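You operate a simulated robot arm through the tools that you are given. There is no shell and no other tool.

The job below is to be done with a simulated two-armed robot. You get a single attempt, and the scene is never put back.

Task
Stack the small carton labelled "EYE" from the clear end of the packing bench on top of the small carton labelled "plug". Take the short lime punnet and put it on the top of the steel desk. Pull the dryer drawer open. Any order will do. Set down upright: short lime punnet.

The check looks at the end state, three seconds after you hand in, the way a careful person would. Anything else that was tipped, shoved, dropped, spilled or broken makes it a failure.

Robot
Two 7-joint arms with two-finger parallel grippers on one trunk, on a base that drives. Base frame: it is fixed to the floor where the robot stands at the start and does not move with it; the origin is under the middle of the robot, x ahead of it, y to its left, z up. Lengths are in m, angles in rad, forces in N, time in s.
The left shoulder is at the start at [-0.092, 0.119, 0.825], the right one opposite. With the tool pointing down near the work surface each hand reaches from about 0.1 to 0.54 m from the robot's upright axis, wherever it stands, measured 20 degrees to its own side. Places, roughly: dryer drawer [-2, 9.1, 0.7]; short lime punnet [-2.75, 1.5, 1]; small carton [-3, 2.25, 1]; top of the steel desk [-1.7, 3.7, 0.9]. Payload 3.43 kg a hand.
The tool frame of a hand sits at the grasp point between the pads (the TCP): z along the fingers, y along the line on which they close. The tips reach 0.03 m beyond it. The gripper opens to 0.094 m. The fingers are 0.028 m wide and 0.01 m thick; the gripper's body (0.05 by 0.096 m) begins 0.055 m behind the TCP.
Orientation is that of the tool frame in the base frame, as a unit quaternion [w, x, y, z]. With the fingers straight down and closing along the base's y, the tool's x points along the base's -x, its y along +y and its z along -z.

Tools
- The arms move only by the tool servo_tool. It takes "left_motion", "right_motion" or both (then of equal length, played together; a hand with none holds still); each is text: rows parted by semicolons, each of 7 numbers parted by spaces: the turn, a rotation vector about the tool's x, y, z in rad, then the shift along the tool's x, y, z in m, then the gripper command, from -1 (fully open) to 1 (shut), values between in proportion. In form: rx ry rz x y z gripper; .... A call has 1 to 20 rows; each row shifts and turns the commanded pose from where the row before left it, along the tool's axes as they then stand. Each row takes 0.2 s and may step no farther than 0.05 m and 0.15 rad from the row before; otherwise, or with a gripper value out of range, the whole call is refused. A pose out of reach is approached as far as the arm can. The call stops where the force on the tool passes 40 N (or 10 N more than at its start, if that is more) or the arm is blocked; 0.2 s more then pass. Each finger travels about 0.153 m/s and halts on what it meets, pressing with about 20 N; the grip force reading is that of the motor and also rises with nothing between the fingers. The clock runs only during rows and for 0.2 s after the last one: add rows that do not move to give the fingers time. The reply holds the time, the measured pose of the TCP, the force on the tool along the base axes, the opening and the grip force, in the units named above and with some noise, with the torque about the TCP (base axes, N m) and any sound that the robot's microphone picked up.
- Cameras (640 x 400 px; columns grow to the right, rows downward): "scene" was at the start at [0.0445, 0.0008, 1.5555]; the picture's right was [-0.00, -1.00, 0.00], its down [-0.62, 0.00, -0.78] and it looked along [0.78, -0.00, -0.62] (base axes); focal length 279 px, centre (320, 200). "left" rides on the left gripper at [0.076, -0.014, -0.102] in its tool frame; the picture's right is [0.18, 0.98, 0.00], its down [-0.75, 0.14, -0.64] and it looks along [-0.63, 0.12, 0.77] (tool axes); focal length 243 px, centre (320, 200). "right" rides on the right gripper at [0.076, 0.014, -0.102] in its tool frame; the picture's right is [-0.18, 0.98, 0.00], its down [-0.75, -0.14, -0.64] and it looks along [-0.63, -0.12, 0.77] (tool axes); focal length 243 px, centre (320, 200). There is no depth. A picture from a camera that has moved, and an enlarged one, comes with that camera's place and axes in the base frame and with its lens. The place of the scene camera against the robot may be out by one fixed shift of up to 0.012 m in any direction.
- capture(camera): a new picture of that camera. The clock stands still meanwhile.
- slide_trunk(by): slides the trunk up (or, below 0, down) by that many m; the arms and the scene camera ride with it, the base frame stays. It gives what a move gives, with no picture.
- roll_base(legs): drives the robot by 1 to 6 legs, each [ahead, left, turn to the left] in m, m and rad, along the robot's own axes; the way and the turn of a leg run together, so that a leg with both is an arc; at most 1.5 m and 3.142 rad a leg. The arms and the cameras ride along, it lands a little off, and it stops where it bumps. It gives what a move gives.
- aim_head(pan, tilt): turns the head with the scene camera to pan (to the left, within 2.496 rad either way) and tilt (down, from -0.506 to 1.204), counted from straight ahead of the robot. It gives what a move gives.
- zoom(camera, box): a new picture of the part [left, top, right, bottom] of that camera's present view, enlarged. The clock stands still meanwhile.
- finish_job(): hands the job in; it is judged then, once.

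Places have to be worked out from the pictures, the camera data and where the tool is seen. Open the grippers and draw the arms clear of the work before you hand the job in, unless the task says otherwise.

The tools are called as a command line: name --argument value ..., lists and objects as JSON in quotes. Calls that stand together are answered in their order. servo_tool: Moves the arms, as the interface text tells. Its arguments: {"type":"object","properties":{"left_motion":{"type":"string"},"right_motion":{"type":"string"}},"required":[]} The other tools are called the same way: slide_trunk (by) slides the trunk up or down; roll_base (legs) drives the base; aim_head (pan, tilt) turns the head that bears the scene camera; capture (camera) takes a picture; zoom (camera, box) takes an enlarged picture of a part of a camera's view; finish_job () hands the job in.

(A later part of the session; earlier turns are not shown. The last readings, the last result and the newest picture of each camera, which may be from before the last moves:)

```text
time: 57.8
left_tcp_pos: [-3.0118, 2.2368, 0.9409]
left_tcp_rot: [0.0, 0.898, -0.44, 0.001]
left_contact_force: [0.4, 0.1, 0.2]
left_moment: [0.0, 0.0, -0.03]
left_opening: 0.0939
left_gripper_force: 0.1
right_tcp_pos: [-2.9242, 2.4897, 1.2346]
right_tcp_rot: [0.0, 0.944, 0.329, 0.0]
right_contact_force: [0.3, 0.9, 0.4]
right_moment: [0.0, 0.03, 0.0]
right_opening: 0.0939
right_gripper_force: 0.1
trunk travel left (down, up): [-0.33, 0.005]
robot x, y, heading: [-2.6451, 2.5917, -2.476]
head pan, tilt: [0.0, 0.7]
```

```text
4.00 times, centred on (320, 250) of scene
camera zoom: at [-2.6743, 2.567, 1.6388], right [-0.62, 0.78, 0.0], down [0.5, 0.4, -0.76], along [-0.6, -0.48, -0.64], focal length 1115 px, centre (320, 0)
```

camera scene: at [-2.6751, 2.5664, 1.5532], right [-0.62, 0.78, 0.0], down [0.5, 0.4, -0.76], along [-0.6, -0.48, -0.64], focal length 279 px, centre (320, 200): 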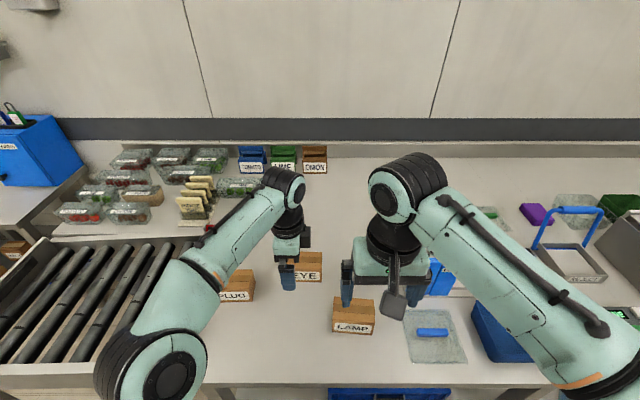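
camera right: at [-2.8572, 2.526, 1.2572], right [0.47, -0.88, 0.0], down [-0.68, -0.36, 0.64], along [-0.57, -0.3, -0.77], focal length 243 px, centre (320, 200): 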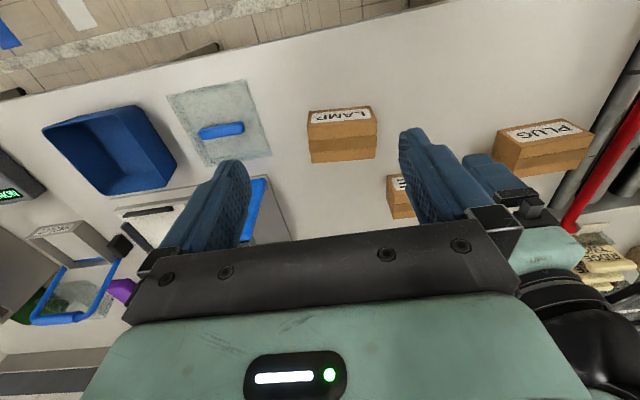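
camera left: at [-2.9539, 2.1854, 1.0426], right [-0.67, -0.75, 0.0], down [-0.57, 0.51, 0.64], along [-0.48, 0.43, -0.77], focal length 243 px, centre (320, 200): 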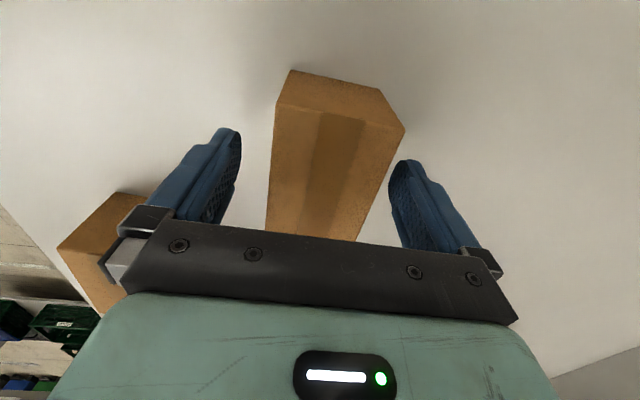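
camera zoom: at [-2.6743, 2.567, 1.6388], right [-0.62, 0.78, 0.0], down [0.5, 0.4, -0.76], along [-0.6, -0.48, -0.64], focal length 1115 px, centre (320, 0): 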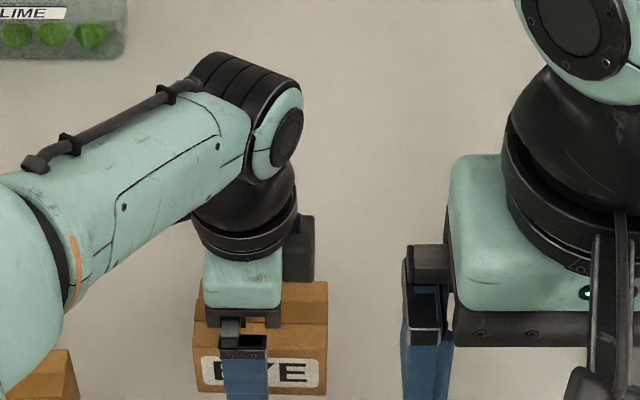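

The fingers straddle EYE with room on both sides and no contact. I lower another 8 mm and then close on it.

servo_tool --left_motion "0 0 0 0 0 0.004 -1;0 0 0 0 0 0.004 -1;0 0 0 0 0 0 -1;0 0 0 0 0 0 0;0 0 0 0 0 0 0.5;0 0 0 0 0 0 1;0 0 0 0 0 0 1;0 0 0 0 0 0 1"

capture --camera "left"

```text
time: 59.6
left_tcp_pos: [-3.0135, 2.2359, 0.9338]
left_tcp_rot: [0.0, 0.898, -0.441, -0.001]
left_contact_force: [-0.3, 0.2, -0.3]
left_moment: [0.01, -0.03, -0.04]
left_opening: 0.0622
left_gripper_force: 20.0
right_tcp_pos: [-2.9246, 2.4886, 1.2349]
right_tcp_rot: [0.0, 0.945, 0.328, 0.0]
right_contact_force: [0.5, -0.8, -0.9]
right_moment: [0.05, 0.01, 0.01]
right_opening: 0.0942
right_gripper_force: 0.0
trunk travel left (down, up): [-0.33, 0.005]
robot x, y, heading: [-2.647, 2.5903, -2.47]
head pan, tilt: [0.0, 0.7]
```

```text
taken
camera left: at [-2.9539, 2.1849, 1.0352], right [-0.67, -0.75, 0.0], down [-0.57, 0.51, 0.64], along [-0.48, 0.43, -0.77], focal length 243 px, centre (320, 200)
```

left: 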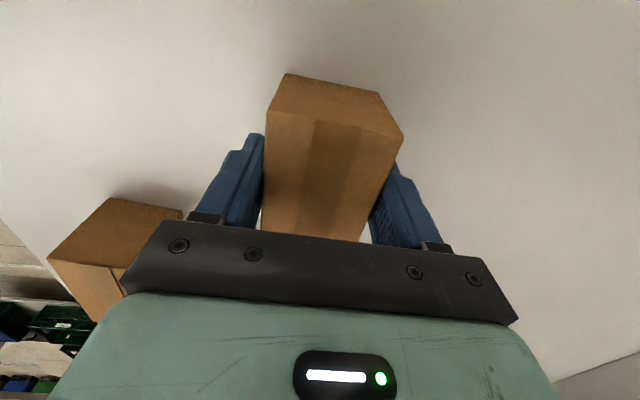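

The fingers hold EYE at an opening of 0.062 m. With that known width, the wrist view puts the bench at z≈0.866 and the carton top at ≈0.93, so the present grip is shallow. I open, lower 25 mm and grip again.

servo_tool --left_motion "0 0 0 0 0 0 0;0 0 0 0 0 0 -1;0 0 0 0 0 0 -1;0 0 0 0 0 0.01 -1;0 0 0 0 0 0.008 -1;0 0 0 0 0 0.006 -1;0 0 0 0 0 0 -1;0 0 0 0 0 0 0;0 0 0 0 0 0 0.5;0 0 0 0 0 0 1;0 0 0 0 0 0 1;0 0 0 0 0 0 1"

capture --camera "left"

```text
time: 62.2
left_tcp_pos: [-3.013, 2.2369, 0.9112]
left_tcp_rot: [0.0, 0.898, -0.441, -0.001]
left_contact_force: [-0.2, 1.3, 13.7]
left_moment: [0.25, -0.24, 0.0]
left_opening: 0.0619
left_gripper_force: 20.0
right_tcp_pos: [-2.9235, 2.4898, 1.2333]
right_tcp_rot: [0.001, 0.944, 0.329, -0.001]
right_contact_force: [0.5, 0.6, 0.1]
right_moment: [0.01, 0.02, 0.0]
right_opening: 0.0942
right_gripper_force: 0.1
trunk travel left (down, up): [-0.33, 0.005]
robot x, y, heading: [-2.6469, 2.5883, -2.468]
head pan, tilt: [0.0, 0.7]
```

```text
taken
camera left: at [-2.9537, 2.1856, 1.0121], right [-0.67, -0.75, 0.0], down [-0.57, 0.51, 0.64], along [-0.48, 0.43, -0.77], focal length 243 px, centre (320, 200)
```

left: 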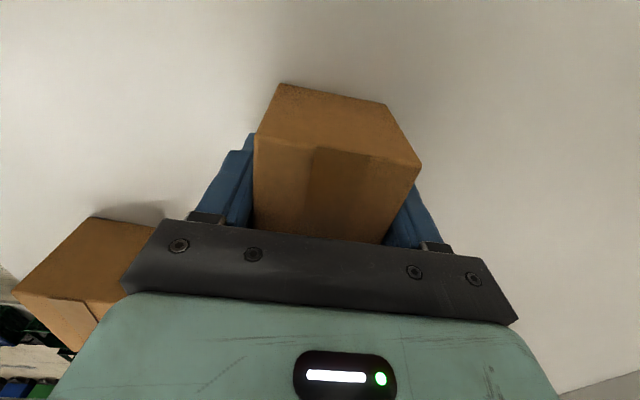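

A force of 13.7 N shows the tips resting on the bench, so the bench top is at z≈0.881. I regrip 12 mm higher so the tips stay clear of PLUG when I stack.

servo_tool --left_motion "0 0 0 0 0 0 0;0 0 0 0 0 0 -1;0 0 0 0 0 0 -1;0 0 0 0 0 -0.006 -1;0 0 0 0 0 -0.006 -1;0 0 0 0 0 0 -1;0 0 0 0 0 0 0;0 0 0 0 0 0 0.5;0 0 0 0 0 0 1;0 0 0 0 0 0 1;0 0 0 0 0 0 1"

capture --camera "left"

```text
time: 64.6
left_tcp_pos: [-3.0115, 2.2366, 0.921]
left_tcp_rot: [0.0, 0.898, -0.441, 0.0]
left_contact_force: [0.9, -0.1, -0.2]
left_moment: [-0.06, -0.02, -0.03]
left_opening: 0.0618
left_gripper_force: 20.1
right_tcp_pos: [-2.9246, 2.4897, 1.2342]
right_tcp_rot: [-0.001, 0.944, 0.329, 0.0]
right_contact_force: [0.9, 0.8, -0.4]
right_moment: [-0.01, -0.02, 0.01]
right_opening: 0.0938
right_gripper_force: 0.0
trunk travel left (down, up): [-0.33, 0.005]
robot x, y, heading: [-2.6462, 2.592, -2.47]
head pan, tilt: [0.0, 0.7]
```

```text
taken
camera left: at [-2.9538, 2.1849, 1.0232], right [-0.67, -0.75, 0.0], down [-0.57, 0.51, 0.64], along [-0.48, 0.43, -0.77], focal length 243 px, centre (320, 200)
```

left: 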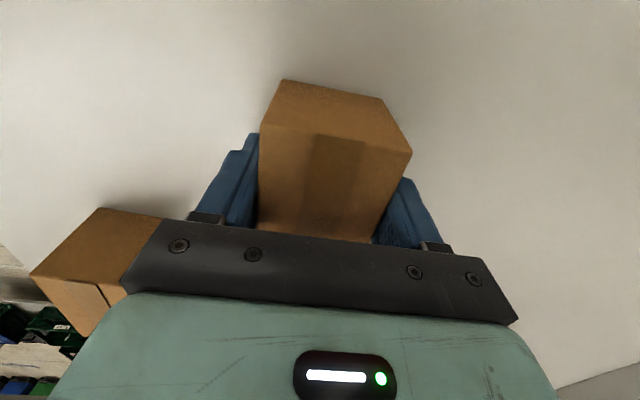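

EYE is now held with the tips about 12 mm above its underside. I lift it 0.11 m straight up and check.

servo_tool --left_motion "0 0 0 0 0 -0.02 1;0 0 0 0 0 -0.03 1;0 0 0 0 0 -0.03 1;0 0 0 0 0 -0.03 1;0 0 0 0 0 0 1;0 0 0 0 0 0 1"

zoom --camera "scene" --box '[190, 180, 390, 305]'

capture --camera "left"

```text
time: 66.0
left_tcp_pos: [-3.0121, 2.2365, 1.0316]
left_tcp_rot: [0.001, 0.898, -0.441, 0.001]
left_contact_force: [0.4, 0.1, -0.9]
left_moment: [-0.05, -0.01, 0.01]
left_opening: 0.0617
left_gripper_force: 20.0
right_tcp_pos: [-2.9246, 2.4895, 1.2344]
right_tcp_rot: [0.0, 0.945, 0.328, 0.001]
right_contact_force: [0.1, -0.2, 0.0]
right_moment: [0.01, -0.01, -0.01]
right_opening: 0.0939
right_gripper_force: 0.0
trunk travel left (down, up): [-0.33, 0.005]
robot x, y, heading: [-2.6443, 2.5925, -2.471]
head pan, tilt: [0.0, 0.7]
```

```text
3.20 times, centred on (290, 242) of scene
camera zoom: at [-2.6744, 2.567, 1.6387], right [-0.62, 0.78, 0.0], down [0.5, 0.4, -0.76], along [-0.6, -0.48, -0.64], focal length 892 px, centre (416, 64)
```

zoom: 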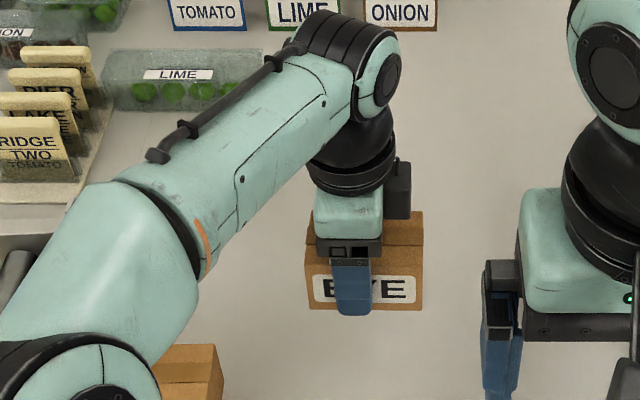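

```text
taken
camera left: at [-2.9539, 2.1851, 1.1331], right [-0.67, -0.75, 0.0], down [-0.57, 0.51, 0.64], along [-0.48, 0.43, -0.77], focal length 243 px, centre (320, 200)
```

left: 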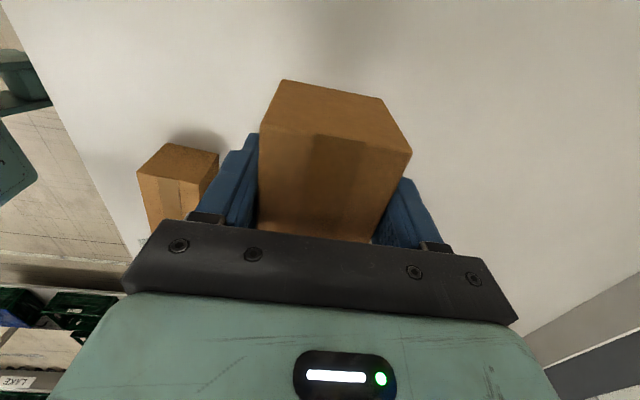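

EYE is lifted cleanly and weighs under 1 N. The right wrist camera had a clear view of PLUG earlier, so I zoom in there for its exact place.

capture --camera "right"

zoom --camera "right" --box '[460, 90, 620, 190]'

zoom --camera "scene" --box '[200, 260, 360, 360]'

```text
taken
camera right: at [-2.8572, 2.526, 1.3372], right [0.47, -0.88, 0.0], down [-0.68, -0.36, 0.64], along [-0.57, -0.3, -0.77], focal length 243 px, centre (320, 200)
```

right: 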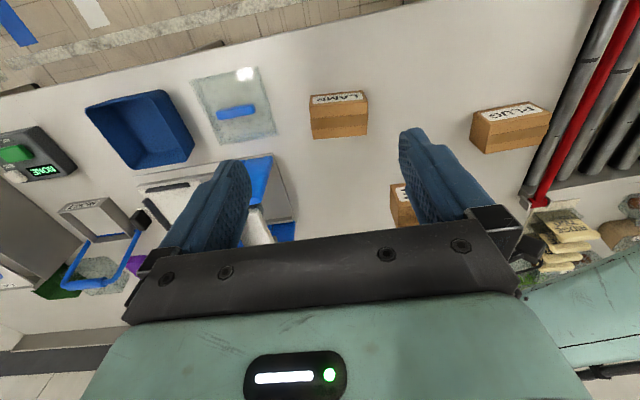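

```text
4.00 times, centred on (540, 140) of right
camera zoom: at [-2.8572, 2.526, 1.3372], right [0.47, -0.88, 0.0], down [-0.68, -0.36, 0.64], along [-0.57, -0.3, -0.77], focal length 970 px, centre (-560, 440)
```

zoom: 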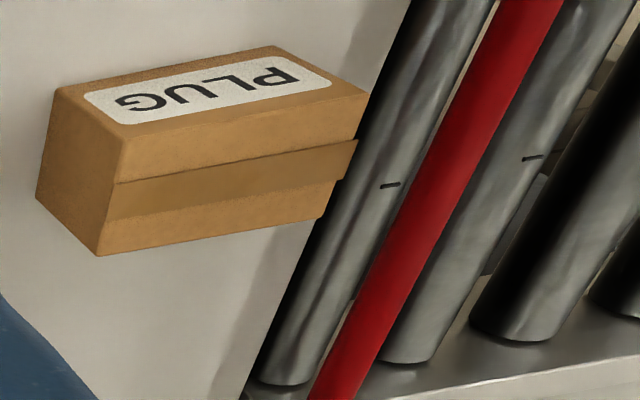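

```text
4.00 times, centred on (280, 310) of scene
camera zoom: at [-2.6744, 2.567, 1.6387], right [-0.62, 0.78, 0.0], down [0.5, 0.4, -0.76], along [-0.6, -0.48, -0.64], focal length 1115 px, centre (480, -240)
```

zoom: 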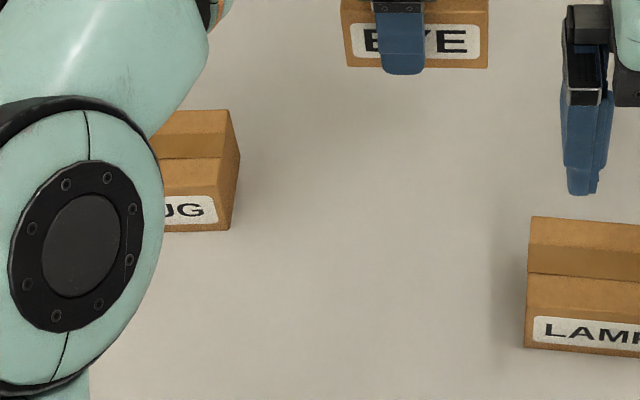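

PLUG's centre is at about (-2.860, 2.139), turned about 2° from EYE. I carry EYE over it at this height, with its underside near 0.99, and look before lowering.

servo_tool --left_motion "0 0 0 0.0357 -0.0121 0 1;0 0 0 0.0357 -0.0121 0 1;0 0 0 0.0357 -0.0121 0 1;0 0 0 0.0357 -0.0121 0 1;0 0 0 0.0355 -0.0121 0 1;0 0 -0.035 0 0 0 1;0 0 0 0 0 0 1;0 0 0 0 0 0 1"

zoom --camera "scene" --box '[160, 200, 360, 325]'

zoom --camera "right" --box '[440, 70, 640, 195]'

capture --camera "left"

```text
time: 67.8
left_tcp_pos: [-2.8549, 2.1321, 1.0313]
left_tcp_rot: [0.001, 0.905, -0.425, 0.001]
left_contact_force: [-0.1, 0.1, -1.1]
left_moment: [-0.01, 0.03, -0.01]
left_opening: 0.0619
left_gripper_force: 20.1
right_tcp_pos: [-2.9248, 2.4886, 1.2352]
right_tcp_rot: [0.0, 0.944, 0.329, 0.0]
right_contact_force: [-0.2, 0.4, 0.1]
right_moment: [0.02, -0.01, 0.01]
right_opening: 0.0938
right_gripper_force: 0.0
trunk travel left (down, up): [-0.33, 0.005]
robot x, y, heading: [-2.6467, 2.592, -2.471]
head pan, tilt: [0.0, 0.7]
```

```text
3.20 times, centred on (260, 262) of scene
camera zoom: at [-2.6744, 2.567, 1.6388], right [-0.62, 0.78, 0.0], down [0.5, 0.4, -0.76], along [-0.6, -0.48, -0.64], focal length 892 px, centre (512, 0)
```

zoom: 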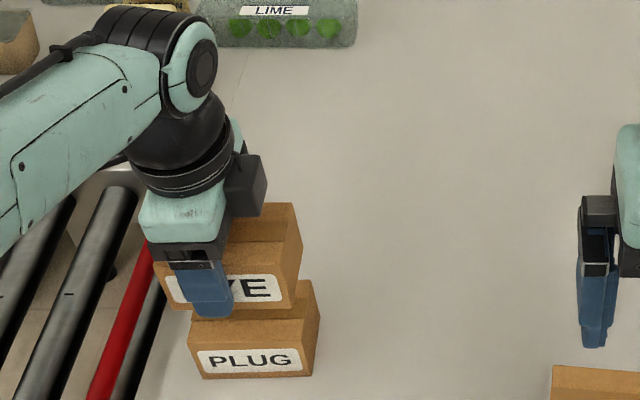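

```text
3.20 times, centred on (540, 132) of right
camera zoom: at [-2.8572, 2.526, 1.3372], right [0.47, -0.88, 0.0], down [-0.68, -0.36, 0.64], along [-0.57, -0.3, -0.77], focal length 776 px, centre (-384, 416)
```

zoom: 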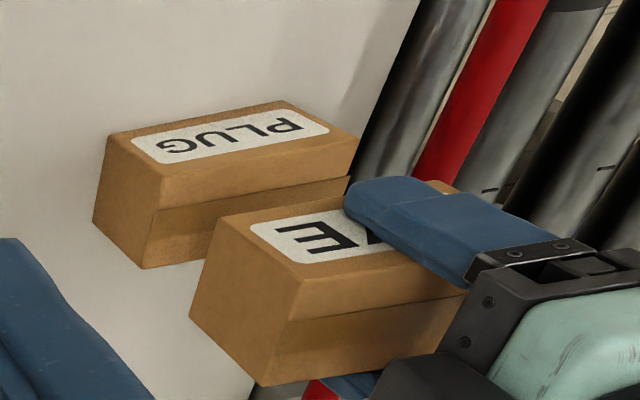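

```text
taken
camera left: at [-2.795, 2.0827, 1.1324], right [-0.64, -0.77, 0.0], down [-0.59, 0.49, 0.64], along [-0.49, 0.41, -0.77], focal length 243 px, centre (320, 200)
```

left: 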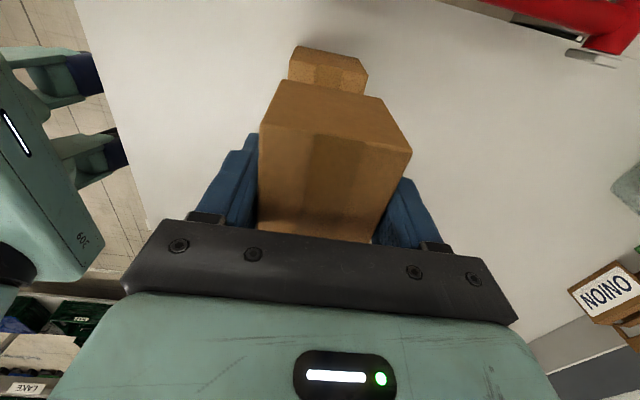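

The wrist view shows EYE's near end lined up with PLUG's to within 1–2 mm, and their centres match across the grip too. I lower most of the way.

servo_tool --left_motion "0 0 0 0.001 0.001 0.015 1;0 0 0 0.001 0 0.015 1;0 0 0 0 0 0.01 1;0 0 0 0 0 0.004 1;0 0 0 0 0 0 1;0 0 0 0 0 0 1"

zoom --camera "scene" --box '[190, 240, 290, 320]'

zoom --camera "right" --box '[440, 70, 600, 195]'

```text
time: 69.2
left_tcp_pos: [-2.8564, 2.1308, 0.9855]
left_tcp_rot: [0.0, 0.905, -0.425, 0.0]
left_contact_force: [-0.3, -0.5, -1.5]
left_moment: [0.01, 0.0, -0.05]
left_opening: 0.0623
left_gripper_force: 19.7
right_tcp_pos: [-2.9241, 2.4887, 1.2354]
right_tcp_rot: [0.001, 0.945, 0.328, 0.0]
right_contact_force: [-0.6, 0.5, -0.1]
right_moment: [-0.01, -0.03, -0.01]
right_opening: 0.094
right_gripper_force: 0.0
trunk travel left (down, up): [-0.33, 0.005]
robot x, y, heading: [-2.6439, 2.5905, -2.47]
head pan, tilt: [0.0, 0.7]
```

```text
5.00 times, centred on (240, 280) of scene
camera zoom: at [-2.6744, 2.5669, 1.6388], right [-0.62, 0.78, 0.0], down [0.5, 0.4, -0.76], along [-0.6, -0.48, -0.64], focal length 1394 px, centre (720, -200)
```

zoom: 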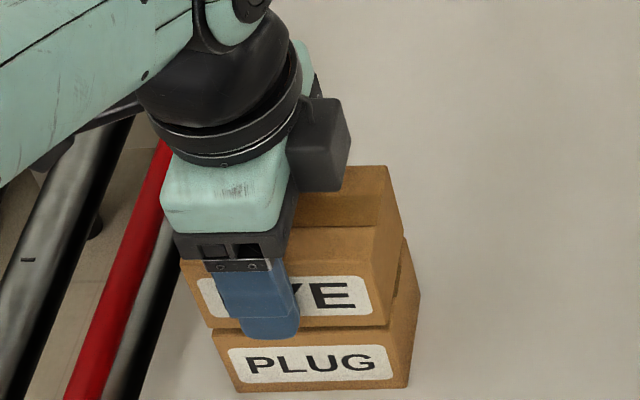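

```text
3.20 times, centred on (520, 132) of right
camera zoom: at [-2.8572, 2.5259, 1.3372], right [0.47, -0.88, 0.0], down [-0.68, -0.36, 0.64], along [-0.57, -0.3, -0.77], focal length 776 px, centre (-320, 416)
```

zoom: 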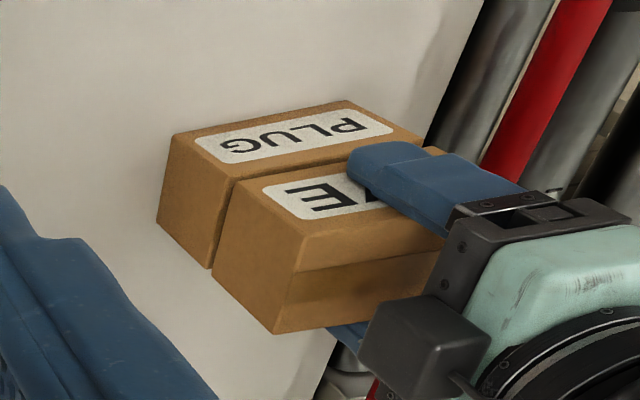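

EYE's lower corners match PLUG's to about 3 mm in both directions. I lower in 2 mm steps until contact shows.

servo_tool --left_motion "0 0 0 0 0 0.002 1;0 0 0 0 0 0.001 1;0 0 0 0 0 0 1"

```text
time: 70.0
left_tcp_pos: [-2.856, 2.1309, 0.9836]
left_tcp_rot: [0.0, 0.905, -0.425, 0.0]
left_contact_force: [0.1, 0.4, -1.5]
left_moment: [-0.03, -0.02, 0.04]
left_opening: 0.0619
left_gripper_force: 20.3
right_tcp_pos: [-2.9244, 2.4887, 1.2346]
right_tcp_rot: [-0.001, 0.944, 0.329, 0.0]
right_contact_force: [0.7, 0.8, 0.6]
right_moment: [-0.01, -0.03, -0.05]
right_opening: 0.0937
right_gripper_force: 0.2
trunk travel left (down, up): [-0.33, 0.005]
robot x, y, heading: [-2.6466, 2.5913, -2.474]
head pan, tilt: [0.0, 0.7]
```

No contact yet (Fz −1.5 N), so I keep lowering in small steps.

servo_tool --left_motion "0 0 0 0 0 0.002 1;0 0 0 0 0 0.001 1;0 0 0 0 0 0 1"

```text
time: 70.8
left_tcp_pos: [-2.855, 2.1295, 0.9834]
left_tcp_rot: [0.001, 0.905, -0.425, 0.0]
left_contact_force: [1.2, -1.2, 8.5]
left_moment: [0.14, -0.14, -0.04]
left_opening: 0.0619
left_gripper_force: 20.1
right_tcp_pos: [-2.9244, 2.4904, 1.2353]
right_tcp_rot: [0.0, 0.944, 0.329, -0.001]
right_contact_force: [0.2, -0.3, -1.1]
right_moment: [-0.02, -0.01, 0.01]
right_opening: 0.0938
right_gripper_force: 0.0
trunk travel left (down, up): [-0.33, 0.005]
robot x, y, heading: [-2.6462, 2.5921, -2.474]
head pan, tilt: [0.0, 0.7]
```

EYE is resting on PLUG, with 8.5 N at z≈0.983. I ease off 1 mm, open the fingers, and rise straight up.

servo_tool --left_motion "0 0 0 0 0 -0.001 1;0 0 0 0 0 -0.001 0;0 0 0 0 0 0 -0.4;0 0 0 0 0 0 -0.7;0 0 0 0 0 0 -1;0 0 0 0 0 0 -1;0 0 0 0 0 -0.02 -1;0 0 0 0 0 -0.03 -1;0 0 0 0 0 -0.03 -1;0 0 0 0 0 0 -1"

zoom --camera "scene" --box '[180, 220, 340, 320]'

capture --camera "left"

zoom --camera "right" --box '[440, 70, 600, 195]'

```text
time: 73.0
left_tcp_pos: [-2.8545, 2.1301, 1.0636]
left_tcp_rot: [0.0, 0.905, -0.425, 0.0]
left_contact_force: [-0.4, 0.7, -0.2]
left_moment: [0.01, -0.02, 0.01]
left_opening: 0.0942
left_gripper_force: 0.1
right_tcp_pos: [-2.9249, 2.4891, 1.2351]
right_tcp_rot: [0.001, 0.944, 0.329, -0.001]
right_contact_force: [0.2, 0.2, 0.5]
right_moment: [-0.02, -0.02, -0.03]
right_opening: 0.0941
right_gripper_force: 0.0
trunk travel left (down, up): [-0.33, 0.005]
robot x, y, heading: [-2.644, 2.5909, -2.471]
head pan, tilt: [0.0, 0.7]
```

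```text
4.00 times, centred on (260, 270) of scene
camera zoom: at [-2.6744, 2.5669, 1.6387], right [-0.62, 0.78, 0.0], down [0.5, 0.4, -0.76], along [-0.6, -0.48, -0.64], focal length 1115 px, centre (560, -80)
```

zoom: 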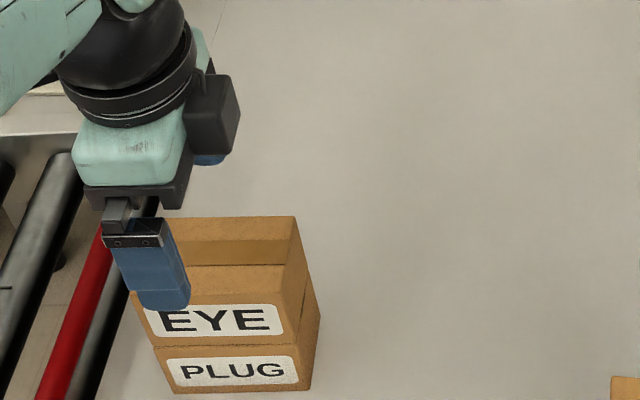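

```text
taken
camera left: at [-2.7938, 2.0806, 1.1655], right [-0.64, -0.77, 0.0], down [-0.59, 0.49, 0.64], along [-0.49, 0.41, -0.77], focal length 243 px, centre (320, 200)
```

left: 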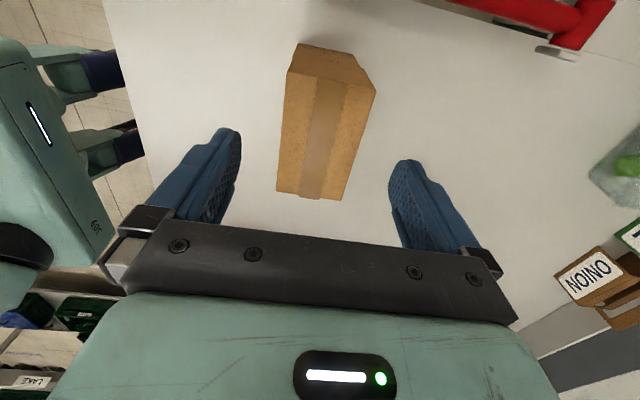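

```text
3.20 times, centred on (520, 132) of right
camera zoom: at [-2.8572, 2.5259, 1.3372], right [0.47, -0.88, 0.0], down [-0.68, -0.36, 0.64], along [-0.57, -0.3, -0.77], focal length 776 px, centre (-320, 416)
```

zoom: 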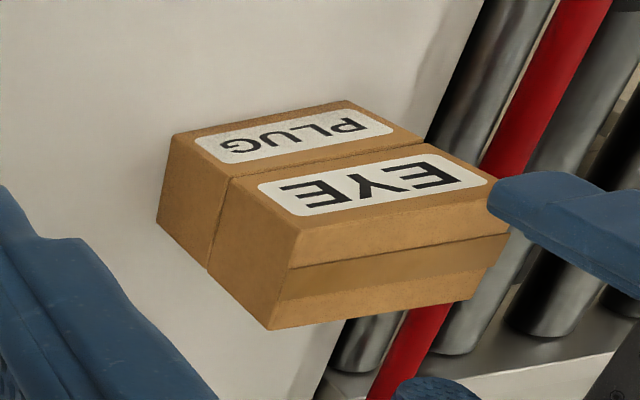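

The stack is neat: EYE sits squarely on PLUG. I raise the left hand a little more and draw it back towards the robot, well above the stack.

servo_tool --left_motion "0 0 0 0 0 -0.02 -1;0 0 0 0 -0.03 -0.02 -1;0 0 0 0 -0.04 -0.02 -1;0 0 0 0 -0.04 -0.02 -1;0 0 0 0 -0.04 0 -1;0 0 0 0 -0.03 0 -1;0 0 0 0 0 0 -1"

capture --camera "scene"

```text
time: 74.6
left_tcp_pos: [-2.7158, 2.2449, 1.1426]
left_tcp_rot: [0.0, 0.905, -0.425, 0.0]
left_contact_force: [-0.3, 0.7, -0.1]
left_moment: [0.0, -0.05, 0.0]
left_opening: 0.094
left_gripper_force: 0.1
right_tcp_pos: [-2.9253, 2.4893, 1.2342]
right_tcp_rot: [0.0, 0.944, 0.329, 0.0]
right_contact_force: [0.0, -0.2, -1.0]
right_moment: [-0.02, 0.0, 0.01]
right_opening: 0.0938
right_gripper_force: 0.0
trunk travel left (down, up): [-0.33, 0.005]
robot x, y, heading: [-2.6498, 2.5932, -2.474]
head pan, tilt: [0.0, 0.7]
```

```text
taken
camera scene: at [-2.6748, 2.5666, 1.6388], right [-0.62, 0.78, 0.0], down [0.51, 0.4, -0.76], along [-0.6, -0.48, -0.64], focal length 279 px, centre (320, 200)
```

scene: 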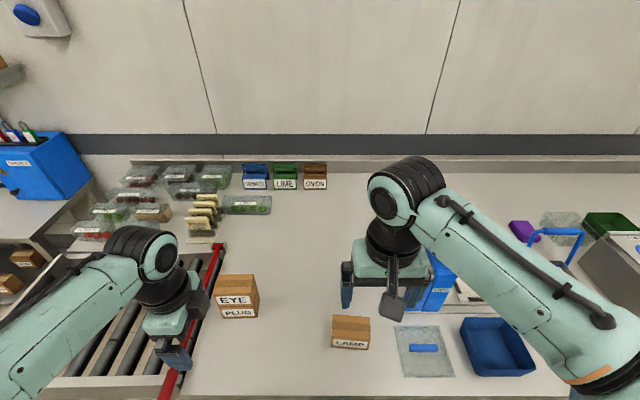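

The stack stands well. From here I zoom in on the punnets to read their labels and sizes.

zoom --camera "scene" --box '[60, 150, 280, 260]'

zoom --camera "scene" --box '[60, 155, 180, 245]'

```text
2.91 times, centred on (170, 205) of scene
camera zoom: at [-2.6748, 2.5666, 1.6388], right [-0.62, 0.78, 0.0], down [0.51, 0.4, -0.76], along [-0.6, -0.48, -0.64], focal length 811 px, centre (756, 186)
```

zoom: 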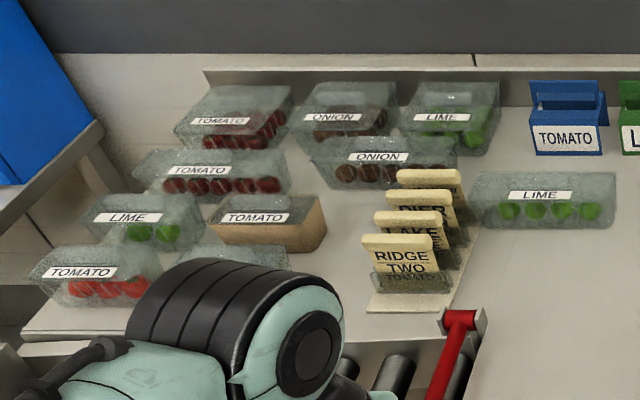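

```text
4.44 times, centred on (120, 200) of scene
camera zoom: at [-2.6748, 2.5666, 1.6388], right [-0.62, 0.78, 0.0], down [0.51, 0.4, -0.76], along [-0.6, -0.48, -0.64], focal length 1239 px, centre (1209, 200)
```

zoom: 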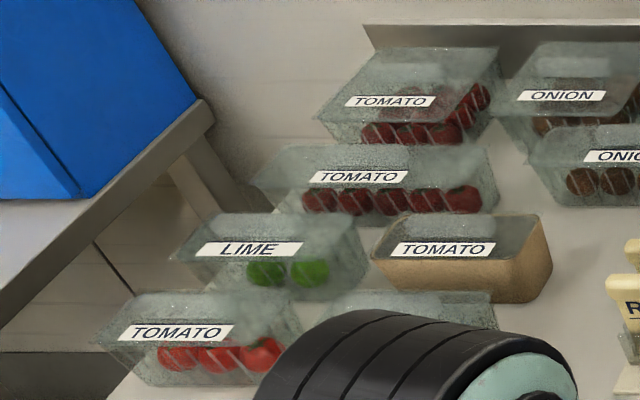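

The short LIME punnet (two limes showing, front cluster) is near (-2.78, 1.45), close to the bench's near end. I back away from the bench and strafe left past the end to look at the free floor there.

roll_base --legs '[[-0.4, 0, 0], [0, 1.2, 0]]'

aim_head --pan 0.0 --tilt 0.65

capture --camera "scene"

aim_head --pan 0.6 --tilt 0.8

capture --camera "scene"

```text
time: 87.5
left_tcp_pos: [-1.655, 1.5604, 1.1441]
left_tcp_rot: [0.0, 0.906, -0.423, 0.001]
left_contact_force: [0.2, -0.1, 0.5]
left_moment: [0.01, 0.01, 0.01]
left_opening: 0.0942
left_gripper_force: 0.0
right_tcp_pos: [-1.8648, 1.8046, 1.2351]
right_tcp_rot: [0.0, 0.944, 0.33, 0.0]
right_contact_force: [0.2, 0.1, -0.2]
right_moment: [0.02, 0.04, 0.01]
right_opening: 0.0941
right_gripper_force: 0.1
trunk travel left (down, up): [-0.33, 0.005]
robot x, y, heading: [-1.5849, 1.909, -2.471]
head pan, tilt: [0.0, 0.7]
```

```text
time: 88.1
left_tcp_pos: [-1.6554, 1.561, 1.144]
left_tcp_rot: [0.0, 0.906, -0.424, 0.0]
left_contact_force: [-0.2, 0.1, 0.3]
left_moment: [0.0, 0.0, 0.0]
left_opening: 0.094
left_gripper_force: 0.0
right_tcp_pos: [-1.8658, 1.8043, 1.2344]
right_tcp_rot: [-0.001, 0.944, 0.33, 0.0]
right_contact_force: [-0.3, -0.5, -0.4]
right_moment: [-0.03, 0.0, -0.01]
right_opening: 0.094
right_gripper_force: 0.0
trunk travel left (down, up): [-0.33, 0.005]
robot x, y, heading: [-1.5886, 1.9085, -2.469]
head pan, tilt: [0.0, 0.649]
```

```text
taken
camera scene: at [-1.6167, 1.8814, 1.6431], right [-0.62, 0.78, 0.0], down [0.47, 0.38, -0.8], along [-0.62, -0.5, -0.6], focal length 279 px, centre (320, 200)
```

scene: 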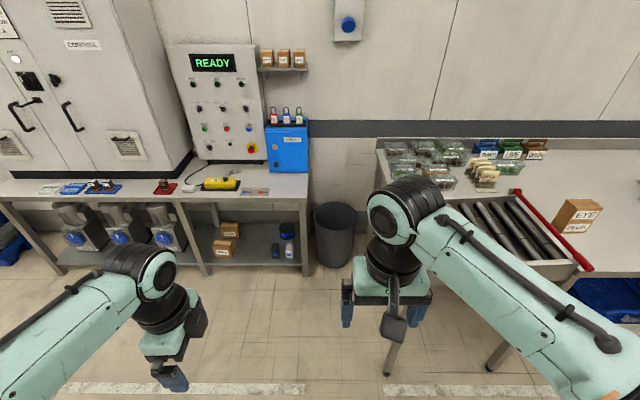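

```text
time: 89.1
left_tcp_pos: [-1.6549, 1.5598, 1.1424]
left_tcp_rot: [-0.001, 0.906, -0.423, 0.0]
left_contact_force: [0.1, 0.2, 0.5]
left_moment: [-0.02, 0.01, 0.0]
left_opening: 0.0939
left_gripper_force: 0.1
right_tcp_pos: [-1.8653, 1.8049, 1.2341]
right_tcp_rot: [0.0, 0.944, 0.33, 0.0]
right_contact_force: [-0.2, -0.2, 0.3]
right_moment: [-0.01, 0.01, 0.02]
right_opening: 0.0939
right_gripper_force: 0.1
trunk travel left (down, up): [-0.33, 0.005]
robot x, y, heading: [-1.5866, 1.9087, -2.47]
head pan, tilt: [0.6, 0.799]
```

```text
taken
camera scene: at [-1.5725, 1.8585, 1.6305], right [-0.96, 0.29, 0.0], down [0.21, 0.69, -0.7], along [-0.2, -0.67, -0.72], focal length 279 px, centre (320, 200)
```

scene: 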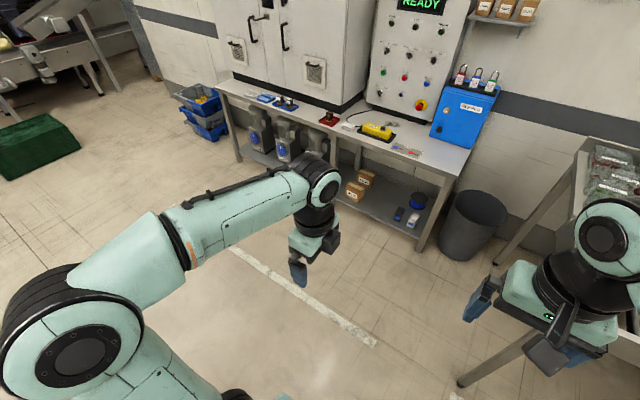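

The floor in front of the bench end is free down to a bin near the wall, with the low workbench beside it. The right arm suits this pick best, so I drive forward 0.5 m and look at the punnets from there.

roll_base --legs '[[0.5, 0.0, 0]]'

aim_head --pan -0.3 --tilt 0.75

capture --camera "scene"

aim_head --pan -0.6 --tilt 0.75

capture --camera "scene"

capture --camera "right"

```text
time: 92.0
left_tcp_pos: [-2.0481, 1.2471, 1.1426]
left_tcp_rot: [0.0, 0.906, -0.424, 0.0]
left_contact_force: [1.0, -0.2, -0.7]
left_moment: [-0.01, 0.02, 0.0]
left_opening: 0.0941
left_gripper_force: 0.0
right_tcp_pos: [-2.2582, 1.4921, 1.2341]
right_tcp_rot: [0.0, 0.944, 0.33, 0.0]
right_contact_force: [0.7, 0.4, 0.1]
right_moment: [-0.01, -0.02, 0.01]
right_opening: 0.0941
right_gripper_force: 0.0
trunk travel left (down, up): [-0.33, 0.005]
robot x, y, heading: [-1.977, 1.5964, -2.473]
head pan, tilt: [0.6, 0.799]
```

```text
time: 93.2
left_tcp_pos: [-2.0487, 1.2468, 1.1432]
left_tcp_rot: [0.001, 0.906, -0.424, 0.0]
left_contact_force: [0.1, -0.3, -0.5]
left_moment: [-0.01, 0.01, 0.01]
left_opening: 0.0939
left_gripper_force: 0.0
right_tcp_pos: [-2.2575, 1.4918, 1.2355]
right_tcp_rot: [-0.001, 0.944, 0.33, 0.0]
right_contact_force: [-0.2, 0.0, -0.2]
right_moment: [-0.01, -0.01, -0.04]
right_opening: 0.094
right_gripper_force: 0.0
trunk travel left (down, up): [-0.33, 0.005]
robot x, y, heading: [-1.9763, 1.5972, -2.465]
head pan, tilt: [-0.3, 0.75]
```

```text
taken
camera scene: at [-2.0191, 1.5918, 1.6345], right [-0.36, 0.93, 0.0], down [0.64, 0.25, -0.73], along [-0.68, -0.27, -0.68], focal length 279 px, centre (320, 200)
```

scene: 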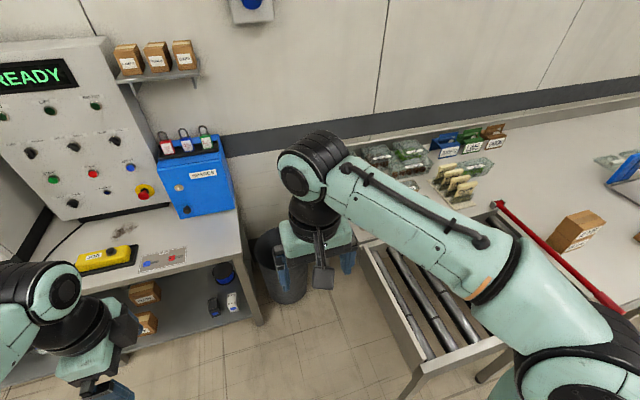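

```text
time: 94.0
left_tcp_pos: [-2.0491, 1.2469, 1.143]
left_tcp_rot: [0.001, 0.906, -0.424, 0.0]
left_contact_force: [0.2, 1.2, 0.1]
left_moment: [0.02, -0.03, -0.01]
left_opening: 0.0939
left_gripper_force: 0.1
right_tcp_pos: [-2.2587, 1.4906, 1.2342]
right_tcp_rot: [0.0, 0.944, 0.33, 0.0]
right_contact_force: [-0.8, -0.9, 0.2]
right_moment: [-0.03, -0.01, -0.05]
right_opening: 0.094
right_gripper_force: 0.0
trunk travel left (down, up): [-0.33, 0.005]
robot x, y, heading: [-1.9787, 1.5907, -2.471]
head pan, tilt: [-0.6, 0.75]
```

```text
taken
camera scene: at [-2.0245, 1.616, 1.6345], right [-0.07, 1.0, 0.0], down [0.68, 0.05, -0.73], along [-0.73, -0.05, -0.68], focal length 279 px, centre (320, 200)
```

scene: 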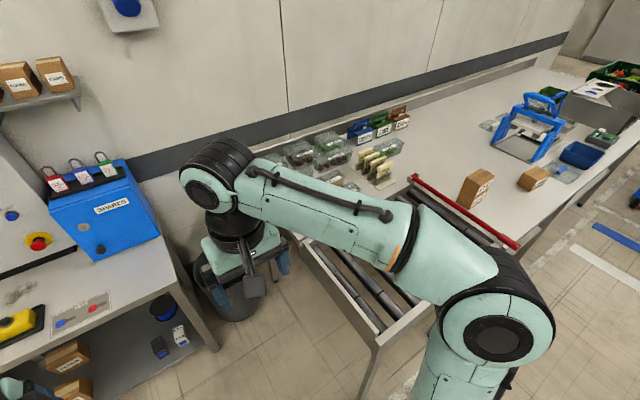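

```text
taken
camera right: at [-2.191, 1.5278, 1.3373], right [0.47, -0.88, 0.0], down [-0.68, -0.36, 0.64], along [-0.57, -0.3, -0.77], focal length 243 px, centre (320, 200)
```

right: 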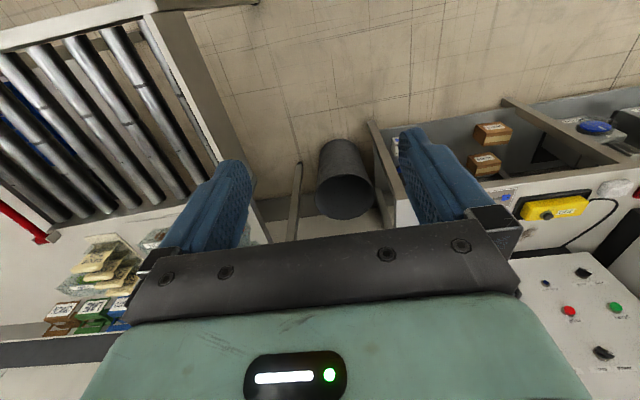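

The elbow is well above the rollers, at about z≈1.1 or more, and the way ahead is clear. I move 0.28 m closer and turn a little to the right so the right hand faces the short LIME punnet.

roll_base --legs '[[0.28, -0.04, 0.0], [0, 0, -0.3]]'

capture --camera "right"

aim_head --pan -0.4 --tilt 0.8

capture --camera "scene"

```text
time: 97.0
left_tcp_pos: [-2.3929, 1.1381, 1.1438]
left_tcp_rot: [0.0, 0.833, -0.554, 0.0]
left_contact_force: [-0.4, 0.5, 0.8]
left_moment: [-0.01, -0.02, -0.03]
left_opening: 0.094
left_gripper_force: 0.1
right_tcp_pos: [-2.5208, 1.4333, 1.2346]
right_tcp_rot: [0.0, 0.983, 0.185, 0.0]
right_contact_force: [-0.2, 0.1, 1.0]
right_moment: [-0.02, -0.01, 0.01]
right_opening: 0.0938
right_gripper_force: 0.1
trunk travel left (down, up): [-0.33, 0.005]
robot x, y, heading: [-2.2268, 1.4503, -2.77]
head pan, tilt: [-0.6, 0.75]
```

```text
taken
camera right: at [-2.4458, 1.4485, 1.3373], right [0.19, -0.98, 0.0], down [-0.75, -0.14, 0.64], along [-0.63, -0.12, -0.77], focal length 243 px, centre (320, 200)
```

right: 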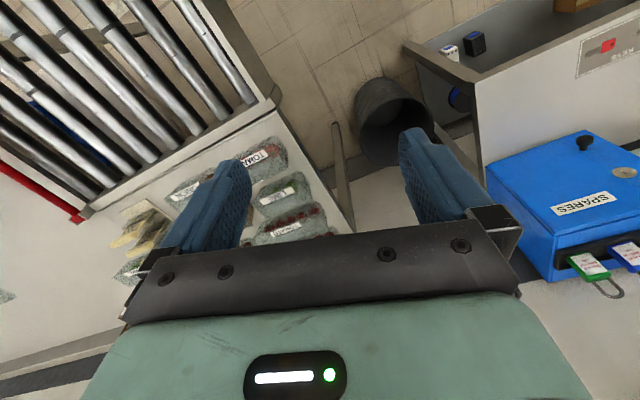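

```text
time: 97.7
left_tcp_pos: [-2.3919, 1.1389, 1.1428]
left_tcp_rot: [0.0, 0.833, -0.554, 0.0]
left_contact_force: [0.8, -0.3, -0.5]
left_moment: [0.0, 0.01, -0.01]
left_opening: 0.0941
left_gripper_force: 0.1
right_tcp_pos: [-2.5207, 1.4338, 1.2344]
right_tcp_rot: [0.0, 0.983, 0.186, 0.0]
right_contact_force: [0.3, -0.5, 0.0]
right_moment: [0.0, -0.01, -0.01]
right_opening: 0.0942
right_gripper_force: 0.1
trunk travel left (down, up): [-0.33, 0.005]
robot x, y, heading: [-2.223, 1.4499, -2.766]
head pan, tilt: [-0.4, 0.799]
```

```text
taken
camera scene: at [-2.2608, 1.4687, 1.6305], right [0.03, 1.0, 0.0], down [0.72, -0.02, -0.7], along [-0.7, 0.02, -0.72], focal length 279 px, centre (320, 200)
```

scene: 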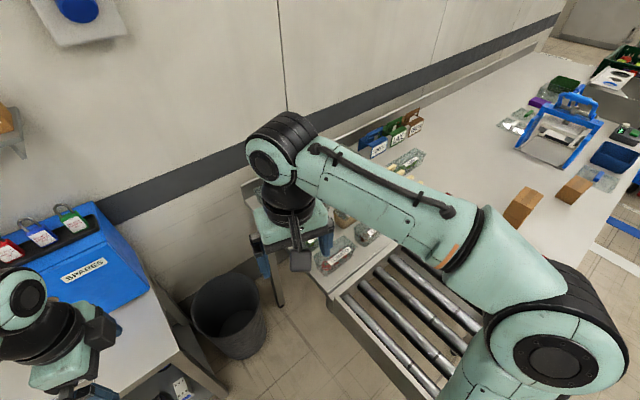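

The left hand is about 0.4 m from the blue box, so it is safe. The right wrist camera now sees the punnets between its fingers, so I zoom in there.

zoom --camera "right" --box '[150, 110, 370, 250]'

zoom --camera "scene" --box '[230, 180, 430, 305]'

```text
2.86 times, centred on (260, 180) of right
camera zoom: at [-2.4459, 1.4484, 1.3373], right [0.19, -0.98, 0.0], down [-0.75, -0.14, 0.64], along [-0.63, -0.12, -0.77], focal length 693 px, centre (491, 257)
```

zoom: 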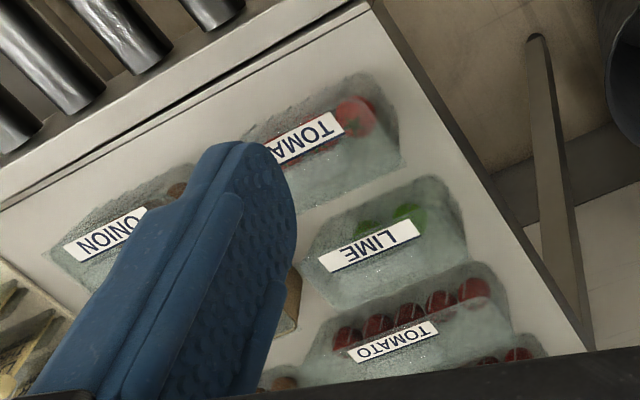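

```text
3.20 times, centred on (330, 242) of scene
camera zoom: at [-2.2608, 1.4687, 1.6305], right [0.03, 1.0, 0.0], down [0.72, -0.02, -0.7], along [-0.7, 0.02, -0.72], focal length 892 px, centre (288, 64)
```

zoom: 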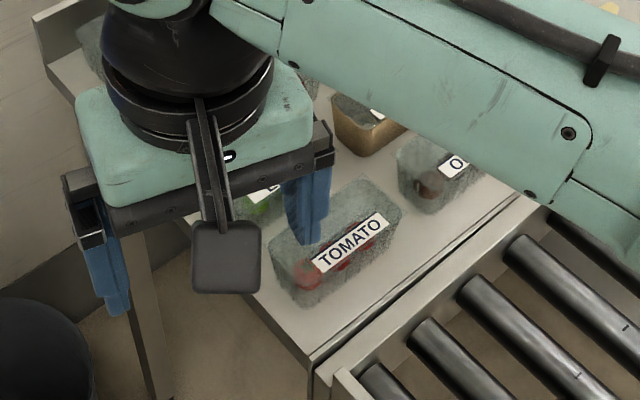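

The short LIME punnet is roughly 12 cm long (along the bench) by 7–8 cm wide, with narrow gaps to its neighbours. I creep the base 0.1 m closer and turn the right tool so the fingers will close across its width.

roll_base --legs '[[0.1, 0.0, 0.0]]'

servo_tool --right_motion "0 0 0.127 0 0 0 -1;0 0 0.127 0 0 0 -1;0 0 0.127 0 0 0 -1;0 0 0.127 0 0 0 -1;0 0 0.127 0 0 0 -1;0 0 0.127 0 0 0 -1;0 0 0.127 0 0 0 -1;0 0 0.127 0 0 0 -1;0 0 0.127 0 0 0 -1;0 0 0.127 0 0 0 -1;0 0 0 0 0 0 -1"

capture --camera "right"

capture --camera "scene"

```text
time: 98.9
left_tcp_pos: [-2.4841, 1.1038, 1.144]
left_tcp_rot: [0.0, 0.833, -0.554, 0.0]
left_contact_force: [0.2, -0.6, -0.3]
left_moment: [-0.02, 0.01, -0.03]
left_opening: 0.094
left_gripper_force: 0.1
right_tcp_pos: [-2.6123, 1.3979, 1.2338]
right_tcp_rot: [0.0, 0.983, 0.186, 0.001]
right_contact_force: [0.3, 0.9, -0.1]
right_moment: [-0.02, -0.03, 0.0]
right_opening: 0.0941
right_gripper_force: 0.0
trunk travel left (down, up): [-0.33, 0.005]
robot x, y, heading: [-2.3146, 1.4157, -2.762]
head pan, tilt: [-0.4, 0.799]
```

```text
time: 101.3
left_tcp_pos: [-2.4841, 1.1026, 1.1425]
left_tcp_rot: [0.0, 0.833, -0.554, -0.001]
left_contact_force: [0.0, -0.1, -1.1]
left_moment: [0.03, 0.0, 0.03]
left_opening: 0.0942
left_gripper_force: 0.1
right_tcp_pos: [-2.6116, 1.3984, 1.234]
right_tcp_rot: [0.0, 0.901, -0.433, -0.001]
right_contact_force: [0.2, 0.6, -0.5]
right_moment: [-0.02, -0.02, 0.0]
right_opening: 0.0937
right_gripper_force: 0.0
trunk travel left (down, up): [-0.33, 0.005]
robot x, y, heading: [-2.3174, 1.4149, -2.761]
head pan, tilt: [-0.4, 0.799]
```

```text
taken
camera right: at [-2.5774, 1.3294, 1.3374], right [-0.88, -0.47, 0.0], down [-0.36, 0.68, 0.64], along [-0.3, 0.57, -0.77], focal length 243 px, centre (320, 200)
```

right: 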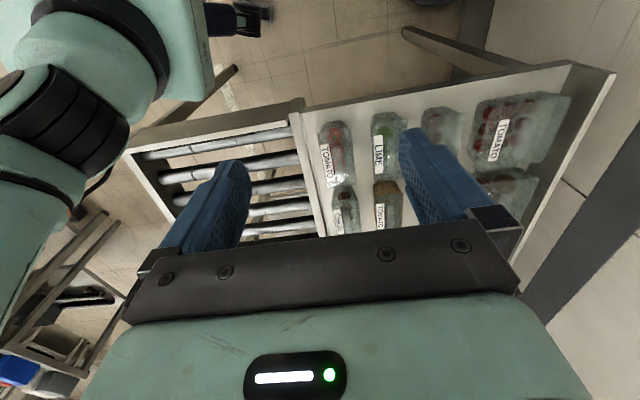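

```text
taken
camera scene: at [-2.3526, 1.4325, 1.6305], right [0.03, 1.0, 0.0], down [0.72, -0.02, -0.7], along [-0.7, 0.02, -0.72], focal length 279 px, centre (320, 200)
```

scene: 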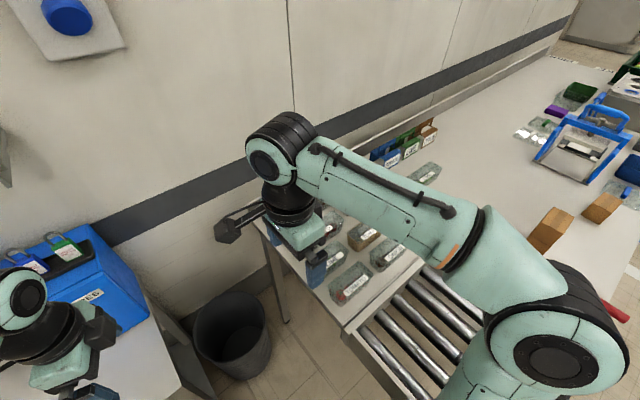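

The punnets are now seen in line with the tool. I zoom in on the LIME punnet and its neighbours.

zoom --camera "right" --box '[300, 90, 460, 240]'

zoom --camera "scene" --box '[300, 200, 440, 310]'

```text
2.67 times, centred on (380, 165) of right
camera zoom: at [-2.5774, 1.3294, 1.3374], right [-0.88, -0.47, 0.0], down [-0.36, 0.68, 0.64], along [-0.3, 0.57, -0.77], focal length 647 px, centre (160, 293)
```

zoom: 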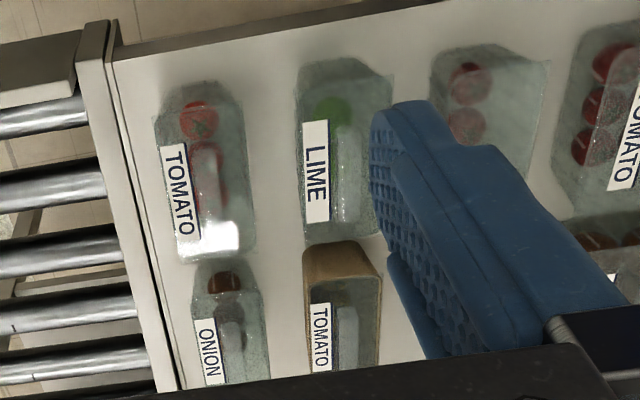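

```text
3.64 times, centred on (370, 255) of scene
camera zoom: at [-2.3526, 1.4325, 1.6305], right [0.03, 1.0, 0.0], down [0.72, -0.02, -0.7], along [-0.7, 0.02, -0.72], focal length 1014 px, centre (138, 0)
```

zoom: 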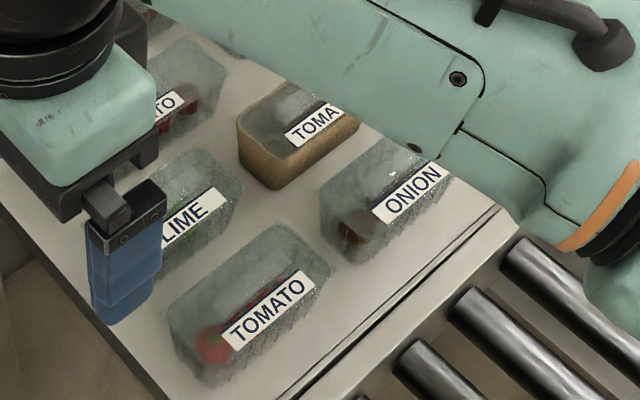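

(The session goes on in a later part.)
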